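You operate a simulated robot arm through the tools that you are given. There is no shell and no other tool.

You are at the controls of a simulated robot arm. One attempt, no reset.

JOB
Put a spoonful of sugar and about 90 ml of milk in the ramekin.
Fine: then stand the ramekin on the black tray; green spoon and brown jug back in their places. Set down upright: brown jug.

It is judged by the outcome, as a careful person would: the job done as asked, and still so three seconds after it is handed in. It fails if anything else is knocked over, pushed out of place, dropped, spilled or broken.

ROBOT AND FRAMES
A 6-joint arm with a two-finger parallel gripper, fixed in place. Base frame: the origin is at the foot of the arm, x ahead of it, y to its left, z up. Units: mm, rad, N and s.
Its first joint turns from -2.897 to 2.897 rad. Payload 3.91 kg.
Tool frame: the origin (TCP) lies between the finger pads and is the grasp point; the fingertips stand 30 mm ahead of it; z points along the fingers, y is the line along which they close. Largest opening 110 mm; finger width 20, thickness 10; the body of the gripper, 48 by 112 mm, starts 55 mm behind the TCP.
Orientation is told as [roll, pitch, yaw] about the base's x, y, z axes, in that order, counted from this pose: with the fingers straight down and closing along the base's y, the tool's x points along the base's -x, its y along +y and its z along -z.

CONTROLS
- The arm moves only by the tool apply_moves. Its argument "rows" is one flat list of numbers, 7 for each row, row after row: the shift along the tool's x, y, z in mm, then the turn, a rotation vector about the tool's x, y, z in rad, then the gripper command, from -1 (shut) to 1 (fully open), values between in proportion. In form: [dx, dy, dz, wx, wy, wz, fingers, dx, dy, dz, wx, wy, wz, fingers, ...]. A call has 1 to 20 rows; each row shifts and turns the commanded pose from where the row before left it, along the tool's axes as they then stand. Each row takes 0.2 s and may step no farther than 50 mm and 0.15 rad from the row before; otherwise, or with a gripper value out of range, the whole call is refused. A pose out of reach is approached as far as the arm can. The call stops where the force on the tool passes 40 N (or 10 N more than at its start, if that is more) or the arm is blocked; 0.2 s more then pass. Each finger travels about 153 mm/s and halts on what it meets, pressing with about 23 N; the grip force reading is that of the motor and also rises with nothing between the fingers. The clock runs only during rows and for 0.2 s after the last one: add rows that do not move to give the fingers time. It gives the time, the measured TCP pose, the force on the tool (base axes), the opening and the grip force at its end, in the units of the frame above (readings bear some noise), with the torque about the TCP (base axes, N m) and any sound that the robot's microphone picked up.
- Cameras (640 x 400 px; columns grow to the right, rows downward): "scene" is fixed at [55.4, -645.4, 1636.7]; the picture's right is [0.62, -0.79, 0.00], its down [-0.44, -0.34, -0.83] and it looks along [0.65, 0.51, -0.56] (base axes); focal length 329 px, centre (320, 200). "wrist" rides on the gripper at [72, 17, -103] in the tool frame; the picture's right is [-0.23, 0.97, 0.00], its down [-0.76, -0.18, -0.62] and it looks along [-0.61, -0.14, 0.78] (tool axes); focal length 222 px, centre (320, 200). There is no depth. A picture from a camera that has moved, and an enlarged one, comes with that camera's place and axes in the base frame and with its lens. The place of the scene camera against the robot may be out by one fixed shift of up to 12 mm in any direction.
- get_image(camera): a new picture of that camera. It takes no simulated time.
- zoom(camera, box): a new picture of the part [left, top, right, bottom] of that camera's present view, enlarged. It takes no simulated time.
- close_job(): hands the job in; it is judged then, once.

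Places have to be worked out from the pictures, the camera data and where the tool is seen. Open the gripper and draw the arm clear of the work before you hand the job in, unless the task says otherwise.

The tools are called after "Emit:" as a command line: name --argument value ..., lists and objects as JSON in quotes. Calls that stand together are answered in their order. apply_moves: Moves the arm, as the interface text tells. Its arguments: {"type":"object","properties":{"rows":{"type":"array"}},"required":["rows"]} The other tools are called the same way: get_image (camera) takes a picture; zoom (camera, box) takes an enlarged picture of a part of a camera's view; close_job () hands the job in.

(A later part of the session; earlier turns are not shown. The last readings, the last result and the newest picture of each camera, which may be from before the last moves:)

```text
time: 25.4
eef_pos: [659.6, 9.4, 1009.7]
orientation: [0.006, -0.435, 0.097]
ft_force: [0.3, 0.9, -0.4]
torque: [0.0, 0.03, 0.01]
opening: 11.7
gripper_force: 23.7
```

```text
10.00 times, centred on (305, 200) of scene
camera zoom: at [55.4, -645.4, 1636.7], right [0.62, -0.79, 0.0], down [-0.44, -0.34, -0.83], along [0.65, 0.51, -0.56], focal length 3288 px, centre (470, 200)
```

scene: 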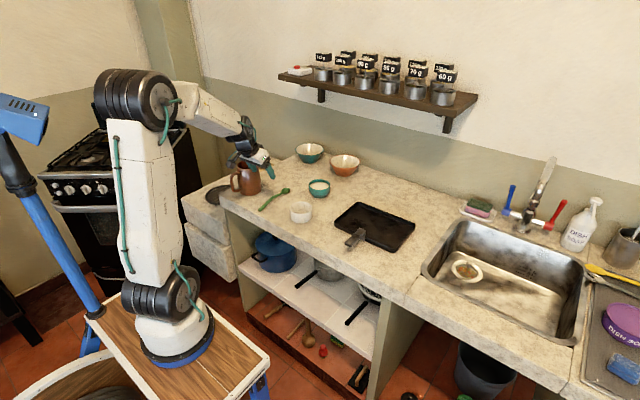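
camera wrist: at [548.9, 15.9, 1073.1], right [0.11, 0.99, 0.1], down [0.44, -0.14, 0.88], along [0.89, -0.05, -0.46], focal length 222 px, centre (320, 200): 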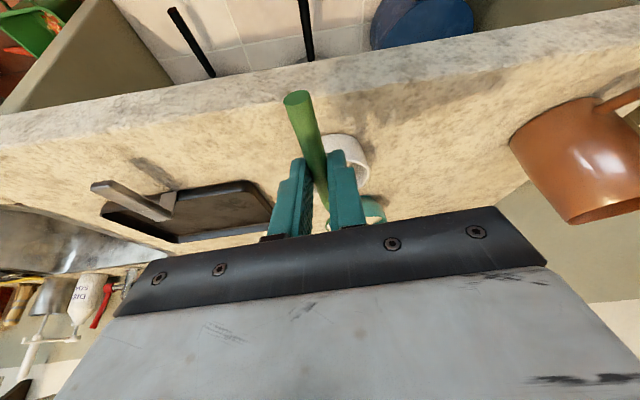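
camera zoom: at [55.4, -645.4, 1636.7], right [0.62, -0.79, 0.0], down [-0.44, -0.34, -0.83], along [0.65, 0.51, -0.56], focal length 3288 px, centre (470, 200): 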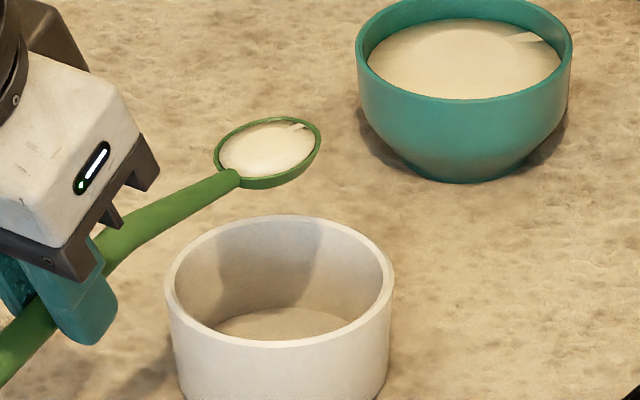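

Spoon head is over the ramekin (within ~7 mm of its centre line). Now I tip the head down progressively, keeping it just above the ramekin's rim, to drop the sugar in.

Emit:
apply_moves --rows '[-7, 1.5, -3.7, 0, 0.15, 0, -1, -8.9, 1.5, -4.1, 0, 0.15, 0, -1, -10.9, 0, -5.7, 0, 0.15, 0, -1, -12.2, 0, -7.7, 0, 0.15, 0, -1, -12.6, 0, -11.6, 0, 0.15, 0, -1, -12, 0, -14.5, 0, 0.15, 0, -1, -12.1, 0, -14.7, 0, 0.15, 0, -1, -10.9, 0, -16.1, 0, 0.15, 0, -1, 0, 0, 0, 0, 0, 0, -1, 0, 0, 0, 0, 0, 0, -1, 0, 0, 0, 0, 0, 0, -1]'

Emit:
zoom --camera "scene" --box '[265, 160, 335, 230]'

Emit:
get_image --camera "wrist"

```text
time: 27.8
eef_pos: [758.6, 23.0, 1070.5]
orientation: [0.011, 0.767, 0.108]
ft_force: [0.8, 0.7, 0.0]
torque: [0.0, 0.0, 0.04]
opening: 11.4
gripper_force: 23.1
```

```text
5.71 times, centred on (300, 195) of scene
camera zoom: at [55.4, -645.4, 1636.7], right [0.62, -0.79, 0.0], down [-0.44, -0.34, -0.83], along [0.65, 0.51, -0.56], focal length 1879 px, centre (434, 229)
```

zoom: 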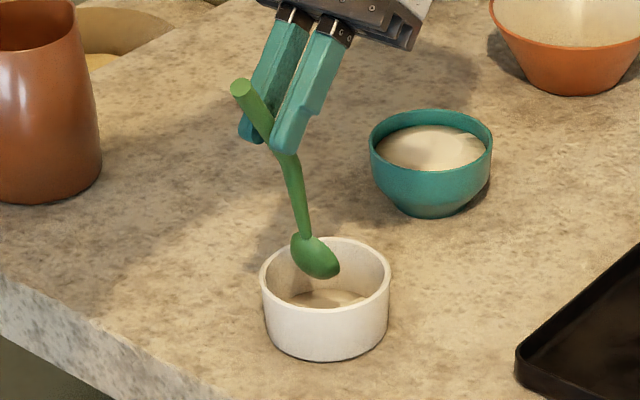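

```text
taken
camera wrist: at [776.2, 40.9, 1195.5], right [0.07, 0.99, -0.15], down [0.99, -0.08, -0.08], along [-0.09, -0.14, -0.99], focal length 222 px, centre (320, 200)
```

wrist: 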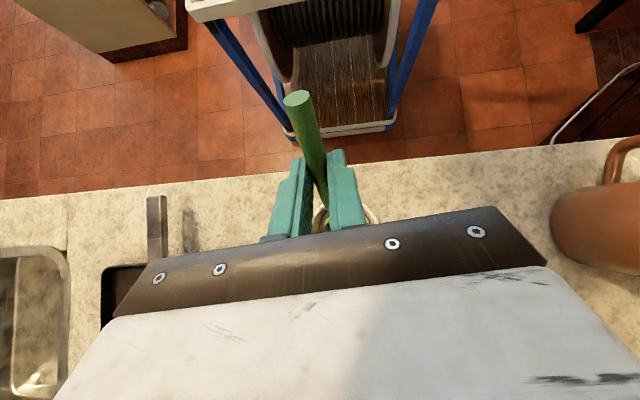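

I zoom in to see whether the sugar has come off into the ramekin.

Emit:
zoom --camera "scene" --box '[285, 190, 320, 225]'

Emit:
zoom --camera "wrist" --box '[270, 140, 400, 250]'

```text
11.43 times, centred on (302, 208) of scene
camera zoom: at [55.4, -645.4, 1636.7], right [0.62, -0.79, 0.0], down [-0.44, -0.34, -0.83], along [0.65, 0.51, -0.56], focal length 3758 px, centre (520, 114)
```

zoom: 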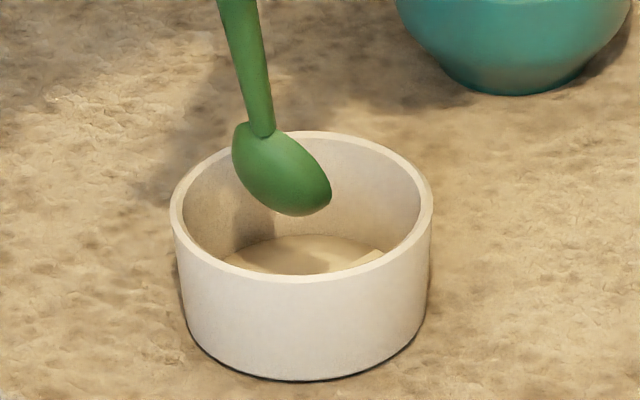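

```text
3.64 times, centred on (335, 195) of wrist
camera zoom: at [776.2, 40.9, 1195.5], right [0.07, 0.99, -0.15], down [0.99, -0.08, -0.08], along [-0.09, -0.14, -0.99], focal length 808 px, centre (266, 218)
```

zoom: 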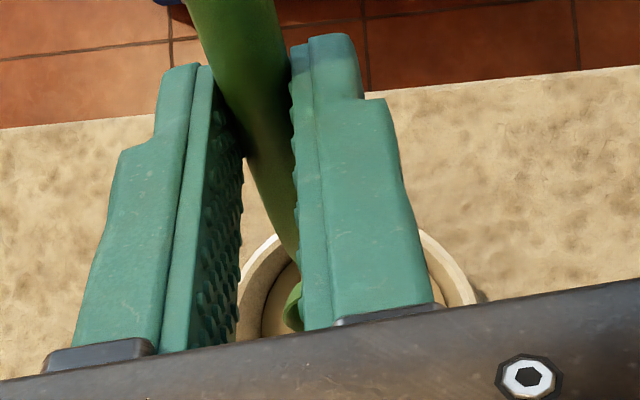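

A sugar layer is in the ramekin. I tip a bit further to clear the spoon completely, then rise.

Emit:
apply_moves --rows '[-10.1, 0, -16.6, 0, 0.15, 0, -1, 0, 0, 0, 0, 0, 0, -1, 0, 0, 0, 0, 0, 0, -1, 0, 0, 0, 0, 0, 0, -1, 15.9, 0, -12.2, 0, 0, 0, -1, 31.8, 0, -24.3, 0, 0, 0, -1, 0, 0, 0, 0, 0, 0, -1]'

Emit:
zoom --camera "scene" --box '[280, 170, 330, 225]'

```text
time: 29.4
eef_pos: [731.7, 20.3, 1081.2]
orientation: [0.011, 0.91, 0.109]
ft_force: [0.2, -0.4, -0.1]
torque: [0.0, 0.02, 0.02]
opening: 11.5
gripper_force: 23.4
out of reach, approached as far as the arm can: row 1, 5, 6
```

```text
7.27 times, centred on (305, 198) of scene
camera zoom: at [55.4, -645.4, 1636.7], right [0.62, -0.79, 0.0], down [-0.44, -0.34, -0.83], along [0.65, 0.51, -0.56], focal length 2392 px, centre (429, 218)
```

zoom: 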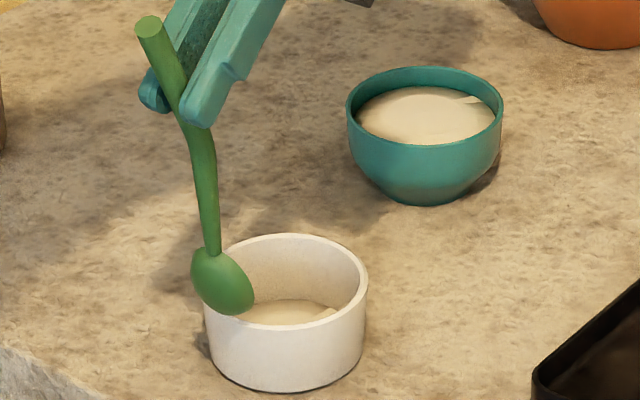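

The pitch limit is near +0.9 (worth knowing for the pour). The spoon is clear above the rim; I raise it and turn it back to level.

Emit:
apply_moves --rows '[15.8, 0, -12.3, 0, -0.15, 0, -1, 13.8, 0, -14.5, 0, -0.15, 0, -1, 11.5, 0, -16.4, 0, -0.15, 0, -1, 0, 0, 0, 0, -0.15, 0, -1, 0, 0, 0, 0, -0.15, 0, -1, 0, 0, 0, 0, -0.15, 0, -1, 0, 0, 0, 0, -0.15, 0, -1, 0, 0, 0, 0, -0.15, 0, -1, 0, 0, 0, 0, -0.145, 0, -1, 0, 0, 0, 0, 0, 0, -1]'

Emit:
zoom --camera "scene" --box '[265, 150, 345, 230]'

Emit:
zoom --camera "scene" --box '[280, 196, 320, 228]'

```text
time: 31.6
eef_pos: [733.1, 19.8, 1140.6]
orientation: [0.01, -0.431, 0.097]
ft_force: [0.3, -0.2, 0.1]
torque: [0.01, 0.03, -0.01]
opening: 11.5
gripper_force: 23.3
```

```text
5.00 times, centred on (305, 190) of scene
camera zoom: at [55.4, -645.4, 1636.7], right [0.62, -0.79, 0.0], down [-0.44, -0.34, -0.83], along [0.65, 0.51, -0.56], focal length 1644 px, centre (395, 250)
```

zoom: 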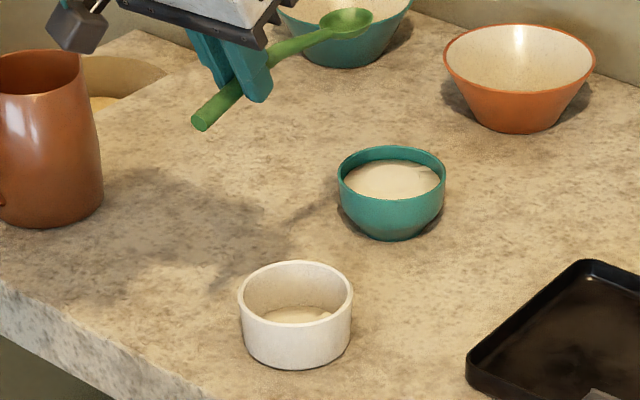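

```text
12.50 times, centred on (300, 212) of scene
camera zoom: at [55.4, -645.4, 1636.7], right [0.62, -0.79, 0.0], down [-0.44, -0.34, -0.83], along [0.65, 0.51, -0.56], focal length 4110 px, centre (570, 50)
```

zoom: 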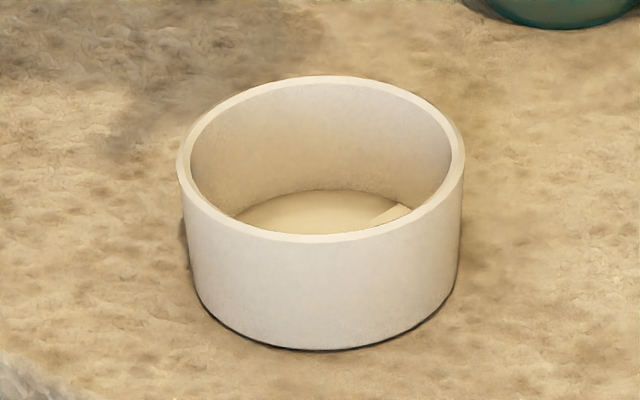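

The sugar is in the ramekin (it slid about 5 mm toward −x, harmless). I check that the spoon is empty.

Emit:
zoom --camera "scene" --box '[285, 140, 325, 172]'

Emit:
get_image --camera "scene"

```text
12.50 times, centred on (305, 156) of scene
camera zoom: at [55.4, -645.4, 1636.7], right [0.62, -0.79, 0.0], down [-0.44, -0.34, -0.83], along [0.65, 0.51, -0.56], focal length 4110 px, centre (508, 750)
```

zoom: 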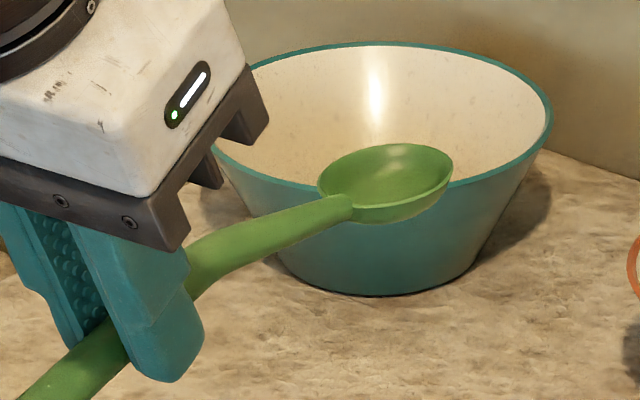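

```text
taken
```

scene: 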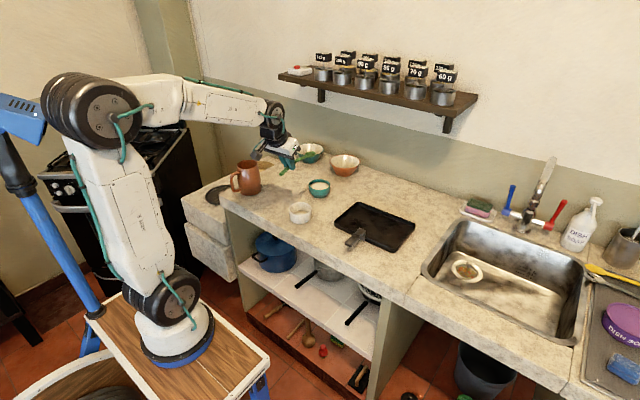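

The spoon is empty. I carry it back above its original place.

Emit:
apply_moves --rows '[2.1, 32, 25.4, 0, 0, 0, -1, 2.1, 32, 25.4, 0, 0, 0, -1, 2.1, 32, 25.4, 0, 0, 0, -1, 2.1, 32, 25.4, 0, 0, 0, -1, 2.1, 32, 25.4, 0, 0, 0, -1, 0, 0, 0, 0, 0, 0, -1, 16.7, 0, 36.3, 0, 0, 0, -1, 16.7, 0, 36.3, 0, 0, 0, -1, 0, 0, 0, 0, 0, 0, -1, 0, 0, 0, 0, 0, 0, -1]'

Emit:
zoom --camera "scene" --box '[250, 172, 300, 212]'

```text
time: 33.8
eef_pos: [760.8, 185.9, 940.3]
orientation: [0.01, -0.431, 0.095]
ft_force: [0.7, -0.4, -0.3]
torque: [-0.01, -0.01, -0.01]
opening: 11.5
gripper_force: 22.8
```

```text
10.00 times, centred on (275, 192) of scene
camera zoom: at [55.4, -645.4, 1636.7], right [0.62, -0.79, 0.0], down [-0.44, -0.34, -0.83], along [0.65, 0.51, -0.56], focal length 3288 px, centre (770, 280)
```

zoom: 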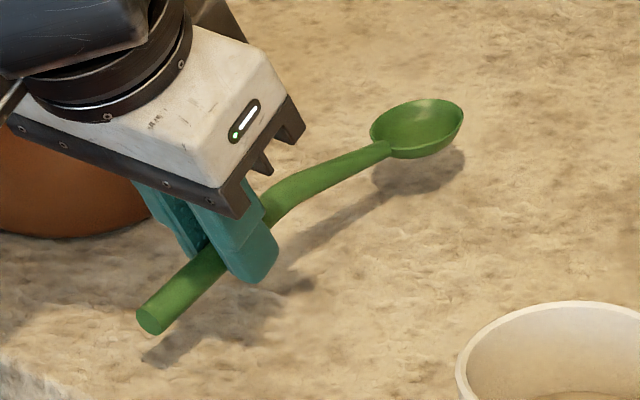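

Now I lower the remaining 27 mm to its original resting height, checking contact before release.

Emit:
apply_moves --rows '[5.6, -2.6, 12.2, 0, 0, 0, -1, 3.8, 0, 8.2, 0, 0, 0, -1, 1.7, 0, 3.7, 0, 0, 0, -1, 0, 0, 0, 0, 0, 0, -1, 0, 0, 0, 0, 0, 0, -1]'

Emit:
zoom --camera "scene" --box '[250, 172, 300, 212]'

```text
time: 35.0
eef_pos: [759.6, 182.3, 915.5]
orientation: [0.005, -0.43, 0.095]
ft_force: [-0.1, 0.5, -0.2]
torque: [-0.04, 0.02, -0.03]
opening: 11.6
gripper_force: 22.9
```

```text
10.00 times, centred on (275, 192) of scene
camera zoom: at [55.4, -645.4, 1636.7], right [0.62, -0.79, 0.0], down [-0.44, -0.34, -0.83], along [0.65, 0.51, -0.56], focal length 3288 px, centre (770, 280)
```

zoom: 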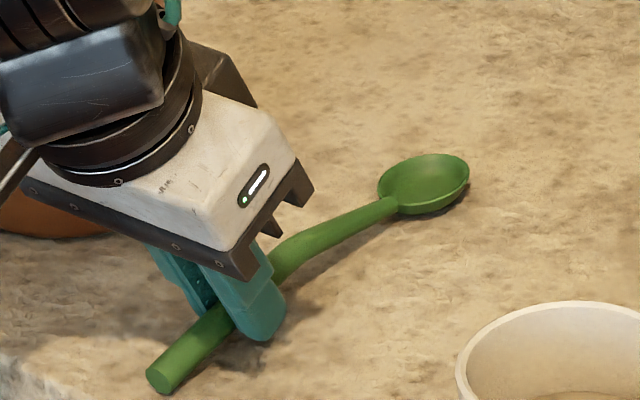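

Almost exactly the original picture. A last 2 mm down, then I release and withdraw upward.

Emit:
apply_moves --rows '[-0.1, 0.8, 2.2, 0, 0, 0, -1, 0, 0, 0, 0, 0, 0, -1, 0, 0, 0, 0, 0, 0, -0.7, 0, 0, 0, 0, 0, 0, -0.4, 0, 0, 0, 0, 0, 0, -0.4, -8.4, 0, -18.2, 0, 0, 0, -0.4, -16.7, 0, -36.3, 0, 0, 0, -0.4, -16.7, 0, -36.3, 0, 0, 0, -0.4, 0, 0, 0, 0, 0, 0, -0.4]'

Emit:
zoom --camera "scene" --box '[255, 182, 295, 214]'

Emit:
get_image --camera "wrist"

```text
time: 37.0
eef_pos: [760.6, 180.4, 1014.6]
orientation: [0.01, -0.429, 0.096]
ft_force: [0.2, -0.2, 0.2]
torque: [0.01, 0.01, 0.02]
opening: 32.5
gripper_force: 0.1
```

```text
12.50 times, centred on (275, 198) of scene
camera zoom: at [55.4, -645.4, 1636.7], right [0.62, -0.79, 0.0], down [-0.44, -0.34, -0.83], along [0.65, 0.51, -0.56], focal length 4110 px, centre (882, 225)
```

zoom: 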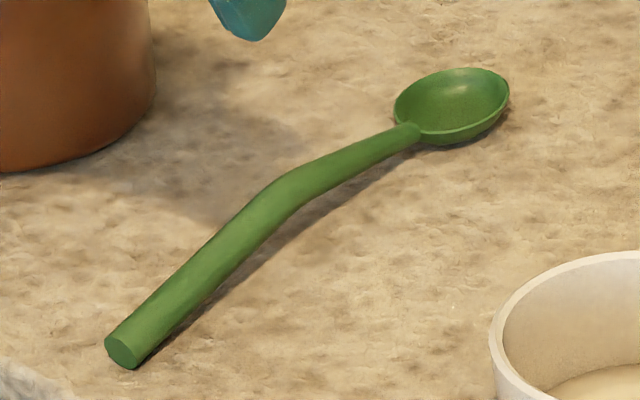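

```text
taken
camera wrist: at [650.7, 187.4, 1078.2], right [0.11, 0.99, 0.1], down [0.45, -0.14, 0.88], along [0.89, -0.05, -0.46], focal length 222 px, centre (320, 200)
```

wrist: 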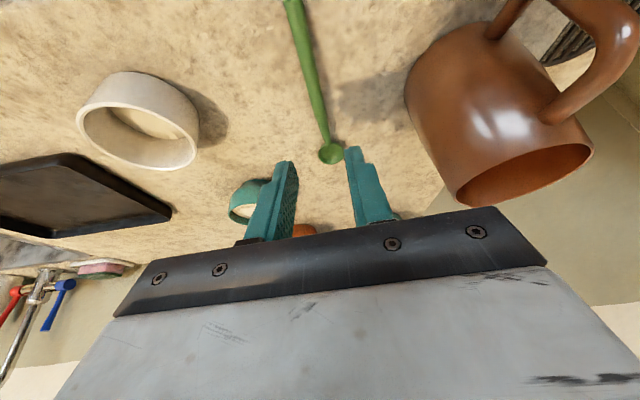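

Spoon is back in its place (within ~1–2 mm). Now the jug: I go up, level the tool, and move over it for a good look at its rim and milk level.

Emit:
apply_moves --rows '[-14, 0, -30.7, 0, 0, 0, 1, -14, 0, -30.7, 0, 0, 0, 1, -14, 0, -30.7, 0, 0, 0, 1, -14, 0, -30.7, 0, 0, 0, 1, 0, 0, 0, 0, 0.143, 0, 1, 0, 0, 0, 0, 0.143, 0, 1, 0, 0, 0, 0, 0.143, 0, 1, 0, 0, 0, 0, 0, 0.096, 1, 7.5, 40, 0, 0, 0, 0, 1, 7.5, 40, 0, 0, 0, 0, 1, 7.5, 40, 0, 0, 0, 0, 1, 7.5, 35, 0, 0, 0, 0, 1, 0, 0, 0, 0, 0, 0, 1, 0, 0, 0, 0, 0, 0, 1]'

Emit:
get_image --camera "wrist"

Emit:
zoom --camera "scene" --box '[222, 120, 302, 200]'

```text
time: 40.0
eef_pos: [730.0, 336.6, 1148.4]
orientation: [0.008, 0.001, 0.003]
ft_force: [0.1, 0.0, 0.7]
torque: [-0.01, 0.04, 0.03]
opening: 110.2
gripper_force: 0.1
```

```text
taken
camera wrist: at [656.5, 353.4, 1252.6], right [0.22, 0.97, 0.01], down [0.76, -0.18, 0.62], along [0.61, -0.13, -0.78], focal length 222 px, centre (320, 200)
```

wrist: 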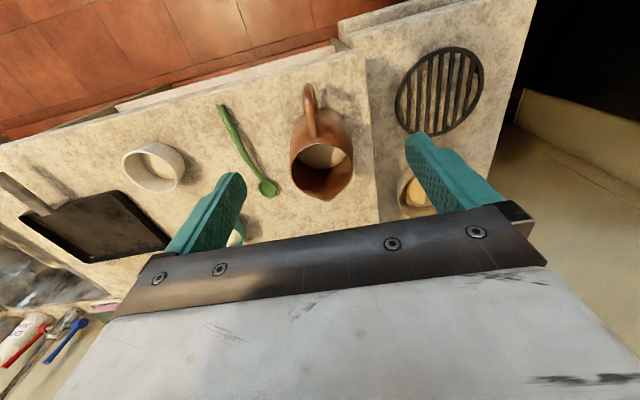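

```text
5.00 times, centred on (262, 160) of scene
camera zoom: at [55.4, -645.4, 1636.7], right [0.62, -0.79, 0.0], down [-0.44, -0.34, -0.83], along [0.65, 0.51, -0.56], focal length 1644 px, centre (610, 400)
```

zoom: 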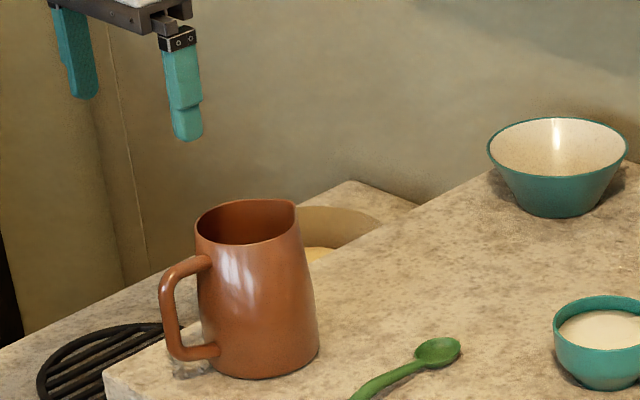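

Emit:
zoom --camera "wrist" --box '[275, 70, 375, 220]'

Emit:
zoom --camera "wrist" --box '[100, 120, 220, 210]'

```text
2.67 times, centred on (325, 145) of wrist
camera zoom: at [656.5, 353.4, 1252.6], right [0.22, 0.97, 0.01], down [0.76, -0.18, 0.62], along [0.61, -0.13, -0.78], focal length 592 px, centre (307, 347)
```

zoom: 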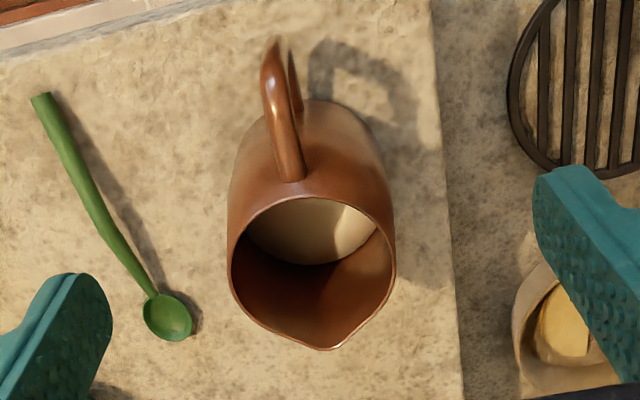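

```text
4.44 times, centred on (160, 165) of wrist
camera zoom: at [656.5, 353.4, 1252.6], right [0.22, 0.97, 0.01], down [0.76, -0.18, 0.62], along [0.61, -0.13, -0.78], focal length 987 px, centre (1031, 356)
```

zoom: 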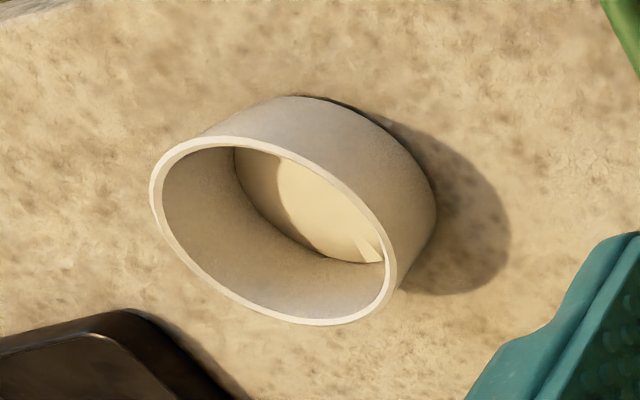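

Jug: axis ≈(802.5, 325), rim z≈1004 (Ø≈81), base Ø≈94, spout straight toward +x, handle toward −x; milk surface at z≈930 (≈250 ml). I'll grip the body from above with fingers on its ±y sides, tilted −0.3 rad, so I line up just above the rim first.

Emit:
apply_moves --rows '[0, 0, 0, 0.008, -0.15, 0, 1, 0, 0, 0, 0, -0.15, 0, 1, -24.9, -5.8, 32.8, 0, 0, 0, 1, -24.9, -5.8, 32.8, 0, 0, 0, 1, 8.9, 0, 28.7, 0, 0, 0, 1, 8.9, 0, 28.7, 0, 0, 0, 1, 0, 0, 0, 0, 0, 0, 1, 0, 0, 0, 0, 0, 0, 1]'

Emit:
get_image --camera "wrist"

Emit:
zoom --camera "scene" --box '[212, 130, 292, 200]'

```text
time: 41.8
eef_pos: [796.8, 325.3, 1040.3]
orientation: [-0.001, -0.299, 0.004]
ft_force: [-0.6, -1.4, -0.2]
torque: [0.0, 0.0, 0.01]
opening: 110.1
gripper_force: 0.1
```

```text
taken
camera wrist: at [697.0, 342.8, 1117.4], right [0.21, 0.97, 0.07], down [0.54, -0.18, 0.82], along [0.81, -0.14, -0.57], focal length 222 px, centre (320, 200)
```

wrist: 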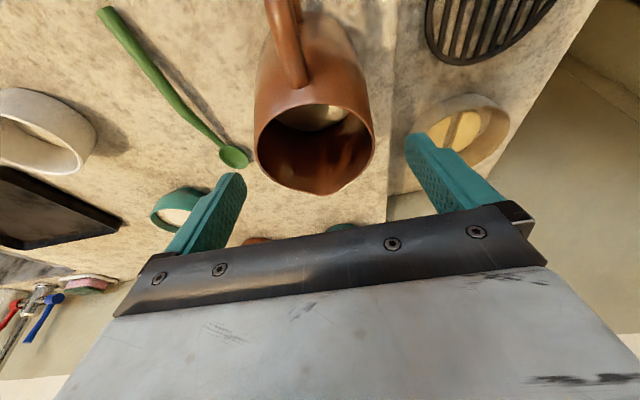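

```text
5.71 times, centred on (252, 165) of scene
camera zoom: at [55.4, -645.4, 1636.7], right [0.62, -0.79, 0.0], down [-0.44, -0.34, -0.83], along [0.65, 0.51, -0.56], focal length 1879 px, centre (709, 400)
```

zoom: 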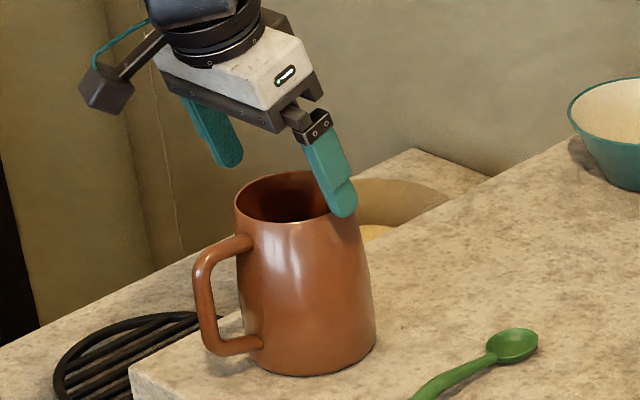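

Fingers straddle the rim symmetrically. I descend to z≈966 with the open fingers.

Emit:
apply_moves --rows '[7.3, 0.3, 23.7, 0, 0, 0, 1, 7.3, 0.3, 23.7, 0, 0, 0, 1, 3.7, 0, 11.9, 0, 0, 0, 1, 3.6, 0, 11.7, 0, 0, 0, 1, 0, 0, 0, 0, 0, 0, 1]'

Emit:
zoom --camera "scene" --box '[212, 140, 282, 200]'

Emit:
get_image --camera "wrist"

```text
time: 43.0
eef_pos: [798.2, 325.6, 966.4]
orientation: [0.001, -0.301, 0.003]
ft_force: [0.1, -0.3, 0.2]
torque: [-0.04, 0.02, 0.03]
opening: 109.9
gripper_force: 0.0
```

```text
6.67 times, centred on (247, 170) of scene
camera zoom: at [55.4, -645.4, 1636.7], right [0.62, -0.79, 0.0], down [-0.44, -0.34, -0.83], along [0.65, 0.51, -0.56], focal length 2192 px, centre (807, 400)
```

zoom: 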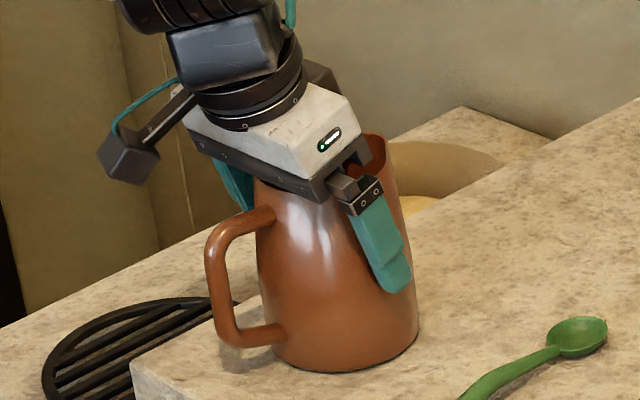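

```text
taken
camera wrist: at [697.7, 342.5, 1043.7], right [0.21, 0.97, 0.07], down [0.54, -0.18, 0.82], along [0.81, -0.14, -0.57], focal length 222 px, centre (320, 200)
```

wrist: 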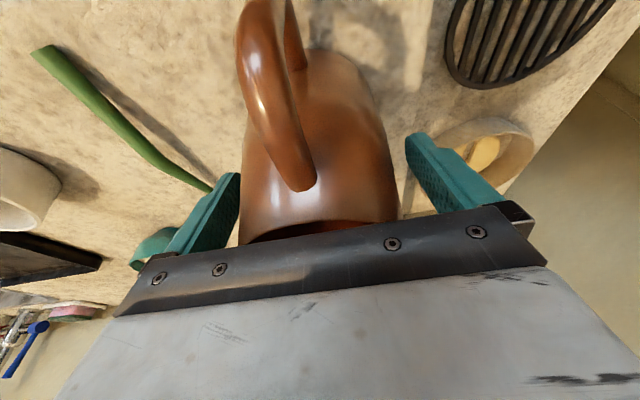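

Position is good, no contact. I close the fingers gradually on the jug body.

Emit:
apply_moves --rows '[0, 0, 0, 0, 0, 0, 0.8, 0, 0, 0, 0, 0, 0, 0.72, 0, 0, 0, 0, 0, 0, 0.66, 0, 0, 0, 0, 0, 0, 0.6, 0, 0, 0, 0, 0, 0, 0.4, 0, 0, 0, 0, 0, 0, -1, 0, 0, 0, 0, 0, 0, -1, 0, 0, 0, 0, 0, 0, -1]'

Emit:
zoom --camera "scene" --box '[212, 140, 282, 200]'

Emit:
get_image --camera "wrist"

```text
time: 44.8
eef_pos: [797.0, 324.9, 966.6]
orientation: [-0.001, -0.299, 0.005]
ft_force: [0.8, -2.6, 1.6]
torque: [-0.05, 0.05, -0.05]
opening: 77.8
gripper_force: 22.9
```

```text
6.67 times, centred on (247, 170) of scene
camera zoom: at [55.4, -645.4, 1636.7], right [0.62, -0.79, 0.0], down [-0.44, -0.34, -0.83], along [0.65, 0.51, -0.56], focal length 2192 px, centre (807, 400)
```

zoom: 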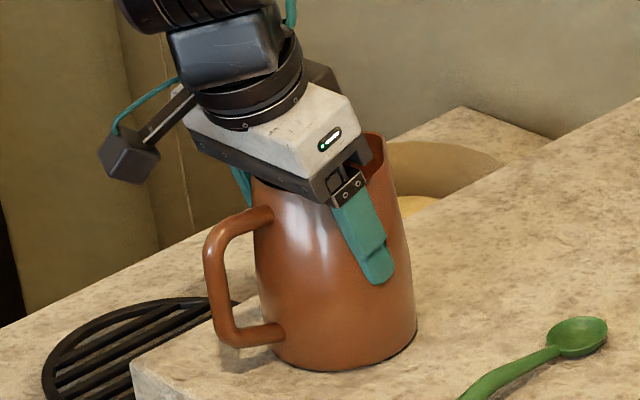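

```text
taken
camera wrist: at [697.8, 342.3, 1044.0], right [0.21, 0.97, 0.07], down [0.54, -0.18, 0.82], along [0.81, -0.14, -0.57], focal length 222 px, centre (320, 200)
```

wrist: 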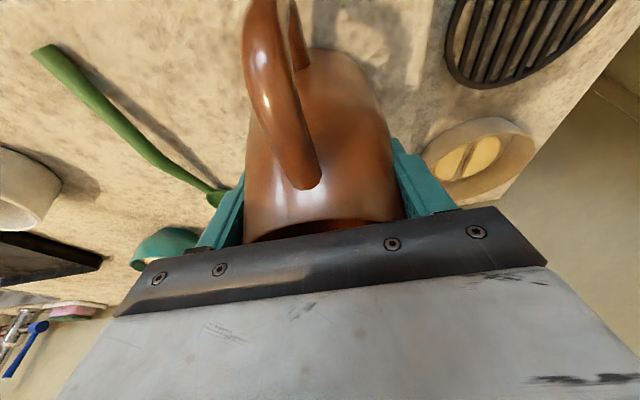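

The opening (77.8 mm) is smaller than the body diameter I estimated; I check closely how the fingers sit on the jug.

Emit:
zoom --camera "scene" --box '[236, 152, 268, 192]'

Emit:
zoom --camera "wrist" --box '[180, 120, 480, 260]'

```text
10.00 times, centred on (252, 172) of scene
camera zoom: at [55.4, -645.4, 1636.7], right [0.62, -0.79, 0.0], down [-0.44, -0.34, -0.83], along [0.65, 0.51, -0.56], focal length 3288 px, centre (1000, 480)
```

zoom: 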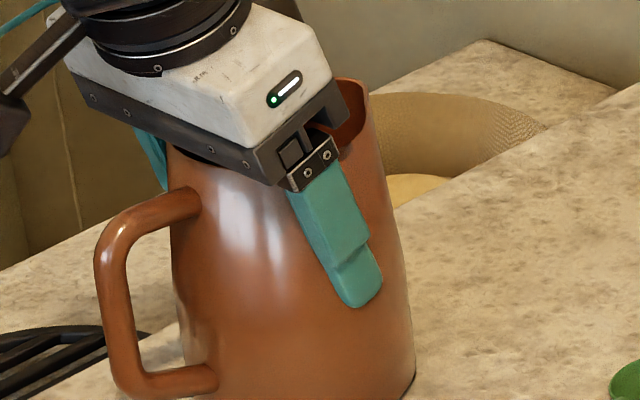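

```text
2.13 times, centred on (330, 190) of wrist
camera zoom: at [697.8, 342.3, 1044.0], right [0.21, 0.97, 0.07], down [0.54, -0.18, 0.82], along [0.81, -0.14, -0.57], focal length 474 px, centre (299, 221)
```

zoom: 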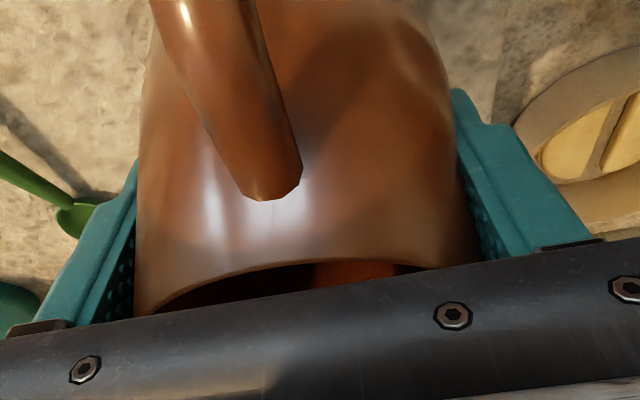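

The fingers look seated on the body near its mid-height. I test with a small gentle lift of ~12 mm and check.

Emit:
apply_moves --rows '[-0.9, 0, -2.9, 0, 0, 0, -1, -0.9, 0, -2.9, 0, 0, 0, -1, -0.9, 0, -2.9, 0, 0, 0, -1, -0.9, 0, -2.9, 0, 0, 0, -1, 0, 0, 0, 0, 0, 0, -1, 0, 0, 0, 0, 0, 0, -1]'

Emit:
zoom --camera "scene" --box '[212, 140, 282, 200]'

Emit:
get_image --camera "wrist"

```text
time: 46.2
eef_pos: [798.3, 325.7, 979.1]
orientation: [0.0, -0.301, 0.004]
ft_force: [-0.9, 0.5, -6.5]
torque: [0.03, -0.03, 0.0]
opening: 78.1
gripper_force: 22.6
```

```text
6.67 times, centred on (247, 170) of scene
camera zoom: at [55.4, -645.4, 1636.7], right [0.62, -0.79, 0.0], down [-0.44, -0.34, -0.83], along [0.65, 0.51, -0.56], focal length 2192 px, centre (807, 400)
```

zoom: 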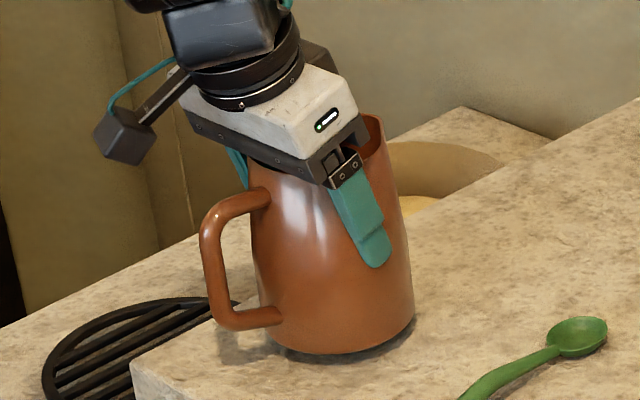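

```text
taken
camera wrist: at [697.9, 342.8, 1056.1], right [0.21, 0.97, 0.07], down [0.54, -0.18, 0.82], along [0.81, -0.14, -0.57], focal length 222 px, centre (320, 200)
```

wrist: 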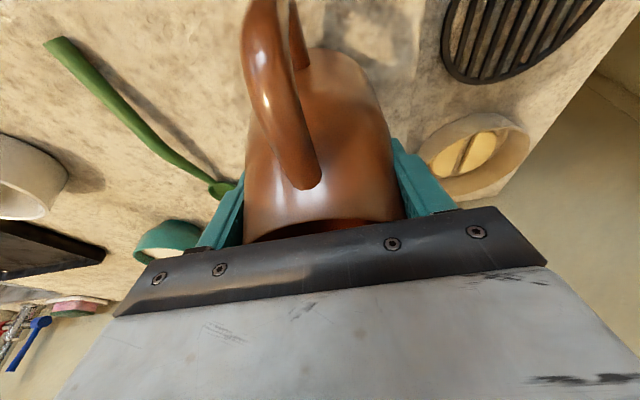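

The jug lifts cleanly and stays upright (≈6.5 N, ~0.66 kg). I raise it, carry it smoothly across to beside the ramekin, and turn it so the spout will point toward (+x,−y), leaving the scene camera's view open.

Emit:
apply_moves --rows '[-6, 0, -19.4, 0, 0, 0, -1, -9, 0, -29, 0, 0, 0, -1, -9, 0, -29, 0, 0, 0, -1, 3.1, -12.6, -1.7, 0, 0, 0, -1, 5.5, -22.7, -3.1, 0, 0, 0, -1, 7.4, -30.2, -4.2, 0, 0, 0, -1, 7.4, -30.2, -4.2, 0, 0, 0, -1, 7.4, -30.2, -4.2, 0, 0, 0, -1, 7.4, -30.2, -4.2, 0, 0, 0, -1, 7.4, -30.2, -4.2, 0, 0, 0, -1, 7.4, -30.2, -4.2, 0, 0, 0, -1, 5.5, -22.7, -3.1, 0, 0, 0, -1, 3.1, -12.6, -1.7, 0, 0, 0, -1, 0, 0, 0, 0.0414, 0, 0.1337, -1, 0, 0, 0, 0.0414, 0, 0.1337, -1, 0, 0, 0, 0.0414, 0, 0.1337, -1, 0, 0, 0, 0.0414, 0, 0.1337, -1, 0, 0, 0, 0.0414, 0, 0.1337, -1, 0, 0, 0, 0, 0, 0, -1]'

Emit:
get_image --camera "scene"

Emit:
get_image --camera "wrist"

```text
time: 50.2
eef_pos: [729.5, 72.2, 1075.5]
orientation: [-0.001, -0.3, -0.698]
ft_force: [-0.3, -0.4, -5.8]
torque: [-0.01, 0.03, -0.05]
opening: 78.1
gripper_force: 23.1
```

```text
taken
```

scene: 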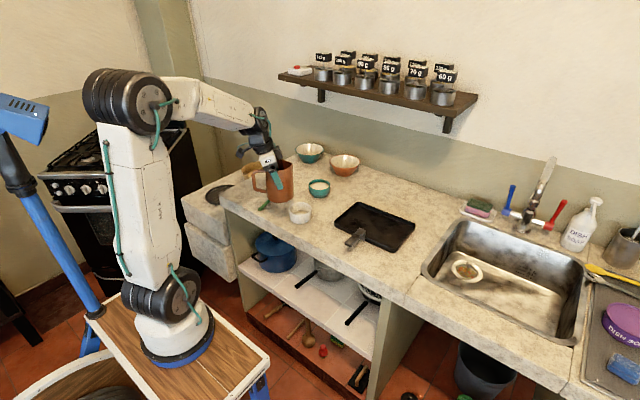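

```text
taken
camera wrist: at [663.2, 150.9, 1153.0], right [0.79, 0.61, 0.07], down [0.3, -0.48, 0.82], along [0.53, -0.63, -0.57], focal length 222 px, centre (320, 200)
```

wrist: 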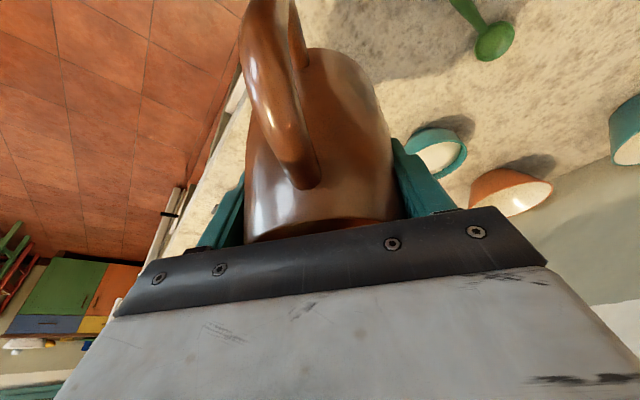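

Steady. I tilt the jug to 0.8 rad (no flow expected yet), then lower it to pouring height with the spout just behind the ramekin's centre.

Emit:
apply_moves --rows '[0, 0, 0, 0, 0.1, 0, -1, 0, 0, 0, 0, 0.15, 0, -1, 0, 0, 0, 0, 0.15, 0, -1, 0, 0, 0, 0, 0.15, 0, -1, 0, 0, 0, 0, 0.15, 0, -1, 0, 0, 0, 0, 0.1, 0, -1, -10.4, 0.3, 24.7, 0, 0, 0, -1, -10.4, 0.3, 24.7, 0, 0, 0, -1, -10.4, 0.3, 24.6, 0, 0, 0, -1, 0, 0, 0, 0, 0, 0, -1, 0, 0, 0, 0, 0, 0, -1]'

Emit:
zoom --camera "scene" --box '[255, 150, 335, 230]'

Emit:
zoom --camera "scene" --box '[280, 196, 320, 228]'

```text
time: 52.6
eef_pos: [723.5, 78.1, 995.1]
orientation: [-0.002, 0.499, -0.696]
ft_force: [1.1, -0.2, -4.9]
torque: [-0.07, -0.11, 0.0]
opening: 78.2
gripper_force: 22.6
```

```text
5.00 times, centred on (295, 190) of scene
camera zoom: at [55.4, -645.4, 1636.7], right [0.62, -0.79, 0.0], down [-0.44, -0.34, -0.83], along [0.65, 0.51, -0.56], focal length 1644 px, centre (445, 250)
```

zoom: 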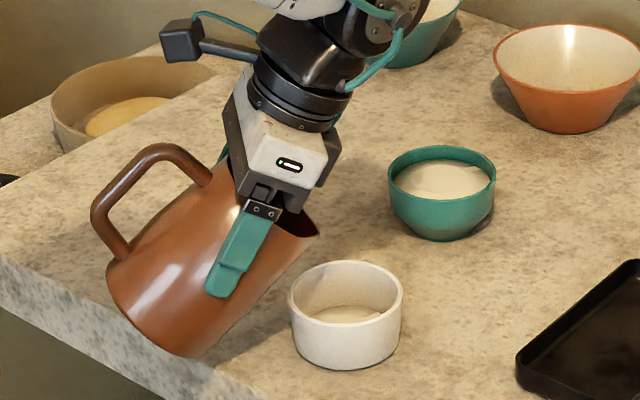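

```text
12.50 times, centred on (300, 212) of scene
camera zoom: at [55.4, -645.4, 1636.7], right [0.62, -0.79, 0.0], down [-0.44, -0.34, -0.83], along [0.65, 0.51, -0.56], focal length 4110 px, centre (570, 50)
```

zoom: 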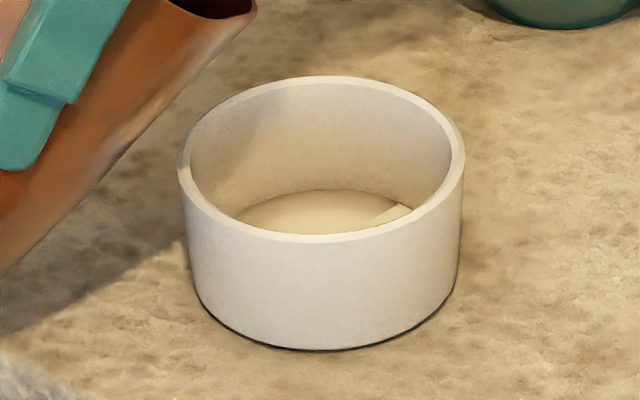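

The view is unobstructed and the spout is well placed. I tilt further to 0.9 rad and check for flow.

Emit:
apply_moves --rows '[-2.2, 0.1, 1.8, 0, 0.05, 0, -1, -2.1, 0.1, 1.7, 0, 0.05, 0, -1, 0, 0, 0, 0, 0, 0, -1, 0, 0, 0, 0, 0, 0, -1]'

Emit:
zoom --camera "scene" --box '[280, 186, 320, 228]'

```text
time: 53.6
eef_pos: [726.2, 78.2, 990.1]
orientation: [-0.001, 0.599, -0.698]
ft_force: [-0.5, -0.5, -5.1]
torque: [-0.07, -0.11, 0.01]
opening: 78.3
gripper_force: 22.1
```

```text
9.52 times, centred on (300, 207) of scene
camera zoom: at [55.4, -645.4, 1636.7], right [0.62, -0.79, 0.0], down [-0.44, -0.34, -0.83], along [0.65, 0.51, -0.56], focal length 3132 px, centre (510, 133)
```

zoom: 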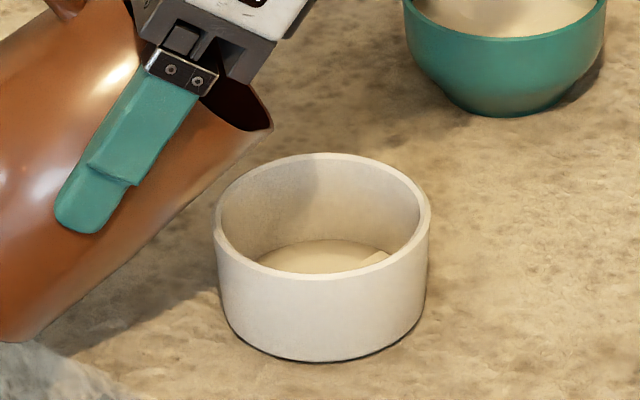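

No flow yet. I go on in small steps to about 0.97 rad.

Emit:
apply_moves --rows '[-1.1, 0, 0.1, 0, 0.035, 0, -1, -1.1, 0, 0.1, 0, 0.035, 0, -1, 0, 0, 0, 0, 0, 0, -1, 0, 0, 0, 0, 0, 0, -1]'

Emit:
zoom --camera "scene" --box '[280, 186, 320, 228]'

```text
time: 54.6
eef_pos: [727.2, 77.0, 989.3]
orientation: [-0.003, 0.671, -0.699]
ft_force: [0.2, 0.4, -5.4]
torque: [-0.14, -0.1, 0.0]
opening: 78.1
gripper_force: 23.2
```

```text
9.52 times, centred on (300, 207) of scene
camera zoom: at [55.4, -645.4, 1636.7], right [0.62, -0.79, 0.0], down [-0.44, -0.34, -0.83], along [0.65, 0.51, -0.56], focal length 3132 px, centre (510, 133)
```

zoom: 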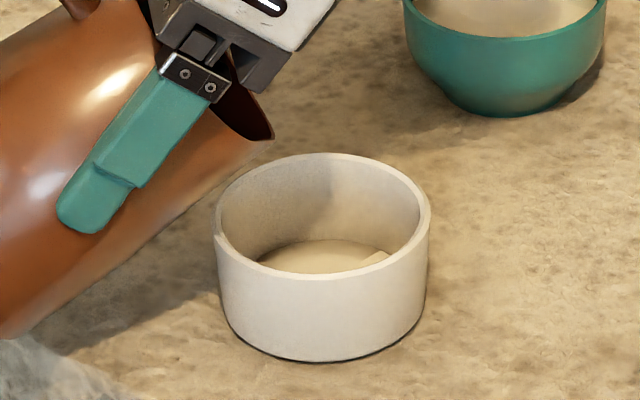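

Still none; on to about 1.01 rad.

Emit:
apply_moves --rows '[-1.1, 0, 0.1, 0, 0.035, 0, -1, 0, 0, 0, 0, 0, 0, -1, 0, 0, 0, 0, 0, 0, -1]'

Emit:
zoom --camera "scene" --box '[280, 186, 320, 228]'

```text
time: 55.4
eef_pos: [726.8, 76.1, 988.3]
orientation: [-0.003, 0.706, -0.698]
ft_force: [-0.4, -0.9, -5.3]
torque: [-0.07, -0.17, 0.0]
opening: 78.0
gripper_force: 22.3
```

```text
9.52 times, centred on (300, 207) of scene
camera zoom: at [55.4, -645.4, 1636.7], right [0.62, -0.79, 0.0], down [-0.44, -0.34, -0.83], along [0.65, 0.51, -0.56], focal length 3132 px, centre (510, 133)
```

zoom: 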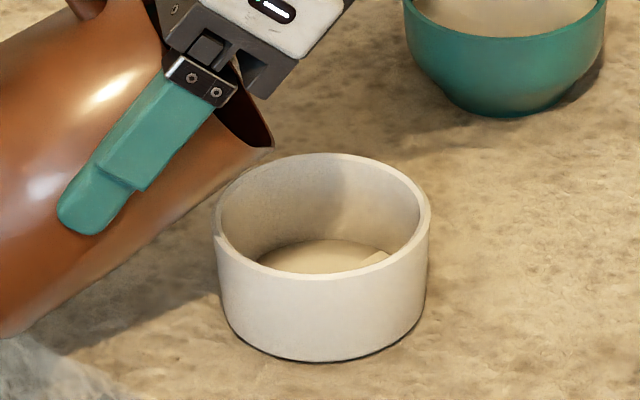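

Still none at 1.01 rad; next step 1.04.

Emit:
apply_moves --rows '[-1.2, 0, 0.1, 0, 0.035, 0, -1, 0, 0, 0, 0, 0, 0, -1, 0, 0, 0, 0, 0, 0, -1]'

Emit:
zoom --camera "scene" --box '[280, 186, 320, 228]'

```text
time: 56.2
eef_pos: [727.7, 75.3, 987.0]
orientation: [-0.004, 0.739, -0.698]
ft_force: [0.5, -0.5, -6.3]
torque: [-0.11, -0.12, 0.01]
opening: 78.1
gripper_force: 23.2
```

```text
9.52 times, centred on (300, 207) of scene
camera zoom: at [55.4, -645.4, 1636.7], right [0.62, -0.79, 0.0], down [-0.44, -0.34, -0.83], along [0.65, 0.51, -0.56], focal length 3132 px, centre (510, 133)
```

zoom: 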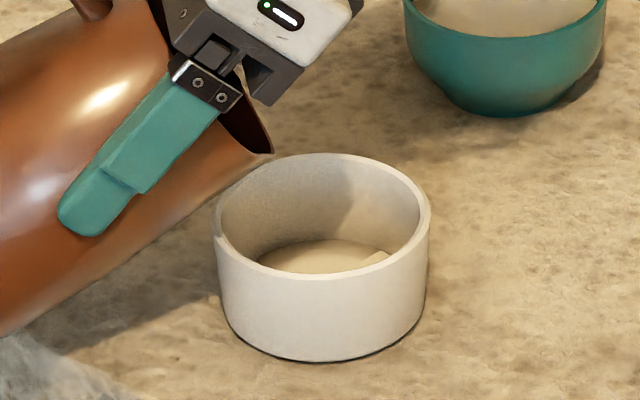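

Next step 1.075 rad.

Emit:
apply_moves --rows '[-0.8, 0, -0.7, 0, 0.035, 0, -1, 0, 0, 0, 0, 0, 0, -1, 0, 0, 0, 0, 0, 0, -1]'

Emit:
zoom --camera "scene" --box '[280, 186, 320, 228]'

```text
time: 57.0
eef_pos: [729.1, 75.1, 987.2]
orientation: [-0.003, 0.775, -0.698]
ft_force: [0.4, 0.8, -4.8]
torque: [-0.1, -0.17, 0.0]
opening: 78.4
gripper_force: 23.0
```

```text
9.52 times, centred on (300, 207) of scene
camera zoom: at [55.4, -645.4, 1636.7], right [0.62, -0.79, 0.0], down [-0.44, -0.34, -0.83], along [0.65, 0.51, -0.56], focal length 3132 px, centre (510, 133)
```

zoom: 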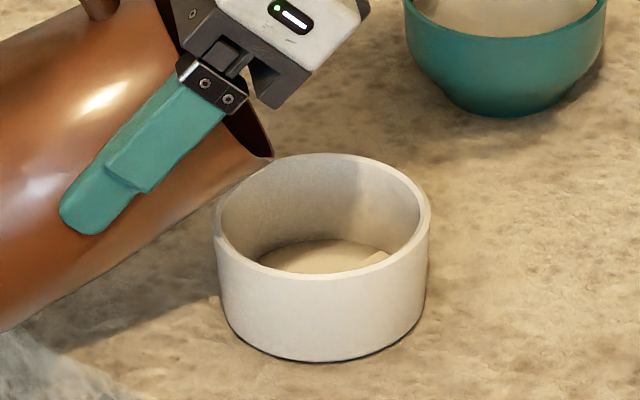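

Next step 1.11 rad.

Emit:
apply_moves --rows '[-0.8, 0, -1.2, 0, 0.035, 0, -1, 0, 0, 0, 0, 0, 0, -1, 0, 0, 0, 0, 0, 0, -1]'

Emit:
zoom --camera "scene" --box '[280, 186, 320, 228]'

```text
time: 57.8
eef_pos: [729.6, 74.5, 988.2]
orientation: [-0.001, 0.81, -0.7]
ft_force: [-0.8, 0.8, -5.8]
torque: [-0.12, -0.15, 0.0]
opening: 78.0
gripper_force: 23.4
```

```text
9.52 times, centred on (300, 207) of scene
camera zoom: at [55.4, -645.4, 1636.7], right [0.62, -0.79, 0.0], down [-0.44, -0.34, -0.83], along [0.65, 0.51, -0.56], focal length 3132 px, centre (510, 133)
```

zoom: 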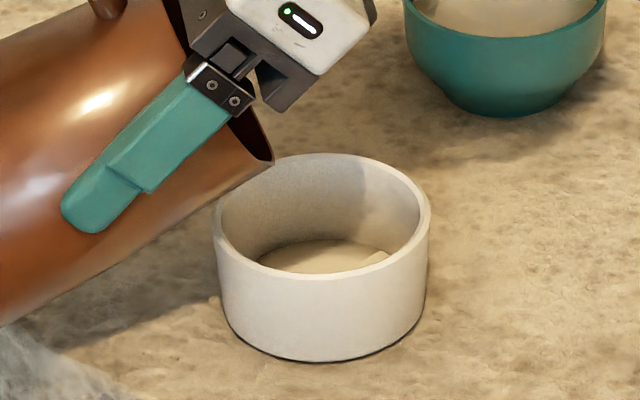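

No flow yet; on to 1.145 rad.

Emit:
apply_moves --rows '[-0.9, 0, -1, 0, 0.035, 0, -1, 0, 0, 0, 0, 0, 0, -1, 0, 0, 0, 0, 0, 0, -1]'

Emit:
zoom --camera "scene" --box '[280, 186, 320, 228]'

```text
time: 58.6
eef_pos: [730.2, 72.8, 988.3]
orientation: [-0.003, 0.844, -0.698]
ft_force: [-0.2, 0.0, -5.0]
torque: [-0.13, -0.15, 0.01]
opening: 77.9
gripper_force: 22.9
```

```text
9.52 times, centred on (300, 207) of scene
camera zoom: at [55.4, -645.4, 1636.7], right [0.62, -0.79, 0.0], down [-0.44, -0.34, -0.83], along [0.65, 0.51, -0.56], focal length 3132 px, centre (510, 133)
```

zoom: 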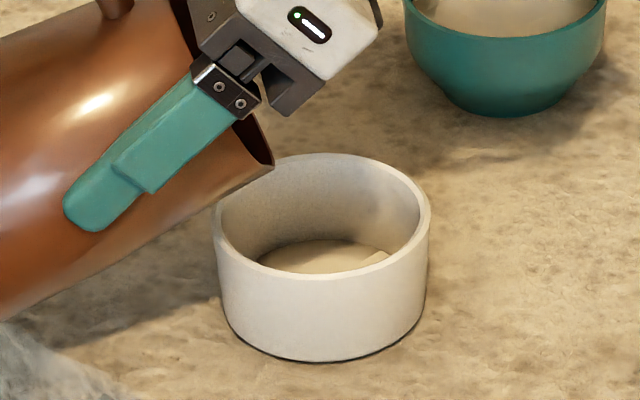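

The jug really is at ~65°; the milk is evidently lower than I estimated. Next step 1.18 rad.

Emit:
apply_moves --rows '[-1, 0, -1.1, 0, 0.035, 0, -1, 0, 0, 0, 0, 0, 0, -1, 0, 0, 0, 0, 0, 0, -1]'

Emit:
zoom --camera "scene" --box '[280, 186, 320, 228]'

```text
time: 59.4
eef_pos: [732.2, 72.7, 987.4]
orientation: [0.0, 0.879, -0.699]
ft_force: [-0.3, -0.3, -5.4]
torque: [-0.16, -0.15, 0.03]
opening: 78.1
gripper_force: 22.7
```

```text
9.52 times, centred on (300, 207) of scene
camera zoom: at [55.4, -645.4, 1636.7], right [0.62, -0.79, 0.0], down [-0.44, -0.34, -0.83], along [0.65, 0.51, -0.56], focal length 3132 px, centre (510, 133)
```

zoom: 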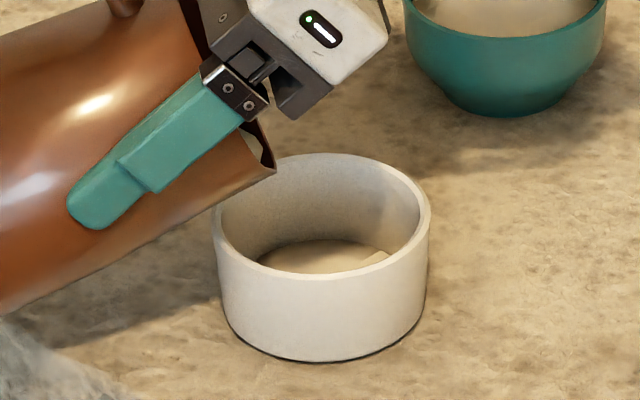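

Something lighter shows inside the spout; I zoom in there.

Emit:
zoom --camera "scene" --box '[286, 190, 306, 212]'

```text
16.00 times, centred on (296, 201) of scene
camera zoom: at [55.4, -645.4, 1636.7], right [0.62, -0.79, 0.0], down [-0.44, -0.34, -0.83], along [0.65, 0.51, -0.56], focal length 5261 px, centre (704, 184)
```

zoom: 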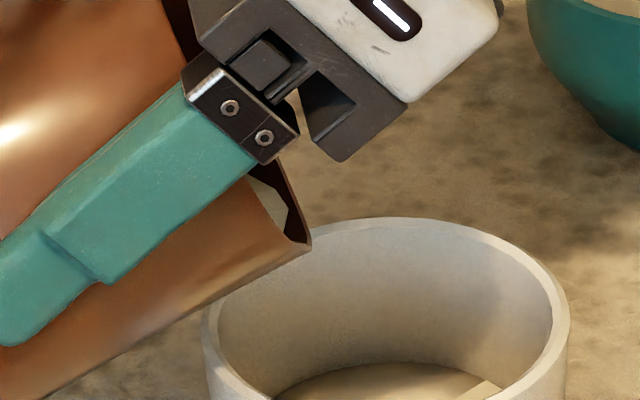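

The milk surface is now visible inside, close to the lip. Smaller steps from here: +0.02 rad.

Emit:
apply_moves --rows '[-0.6, 0, -0.6, 0, 0.02, 0, -1, 0, 0, 0, 0, 0, 0, -1, 0, 0, 0, 0, 0, 0, -1]'

Emit:
zoom --camera "scene" --box '[284, 190, 316, 222]'

```text
time: 60.2
eef_pos: [732.8, 71.1, 988.6]
orientation: [-0.002, 0.901, -0.697]
ft_force: [0.2, -0.3, -5.4]
torque: [-0.11, -0.13, -0.01]
opening: 77.9
gripper_force: 22.7
```

```text
12.50 times, centred on (300, 206) of scene
camera zoom: at [55.4, -645.4, 1636.7], right [0.62, -0.79, 0.0], down [-0.44, -0.34, -0.83], along [0.65, 0.51, -0.56], focal length 4110 px, centre (570, 125)
```

zoom: 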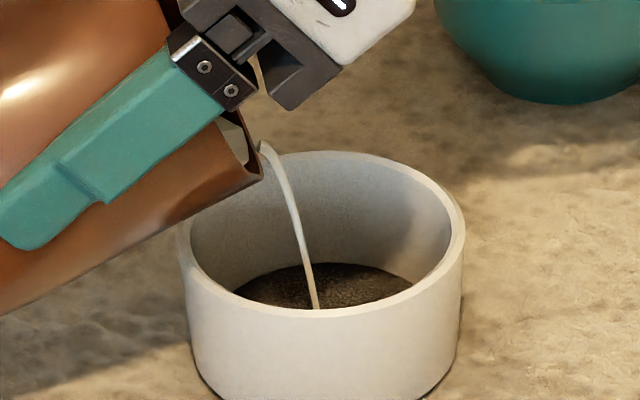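

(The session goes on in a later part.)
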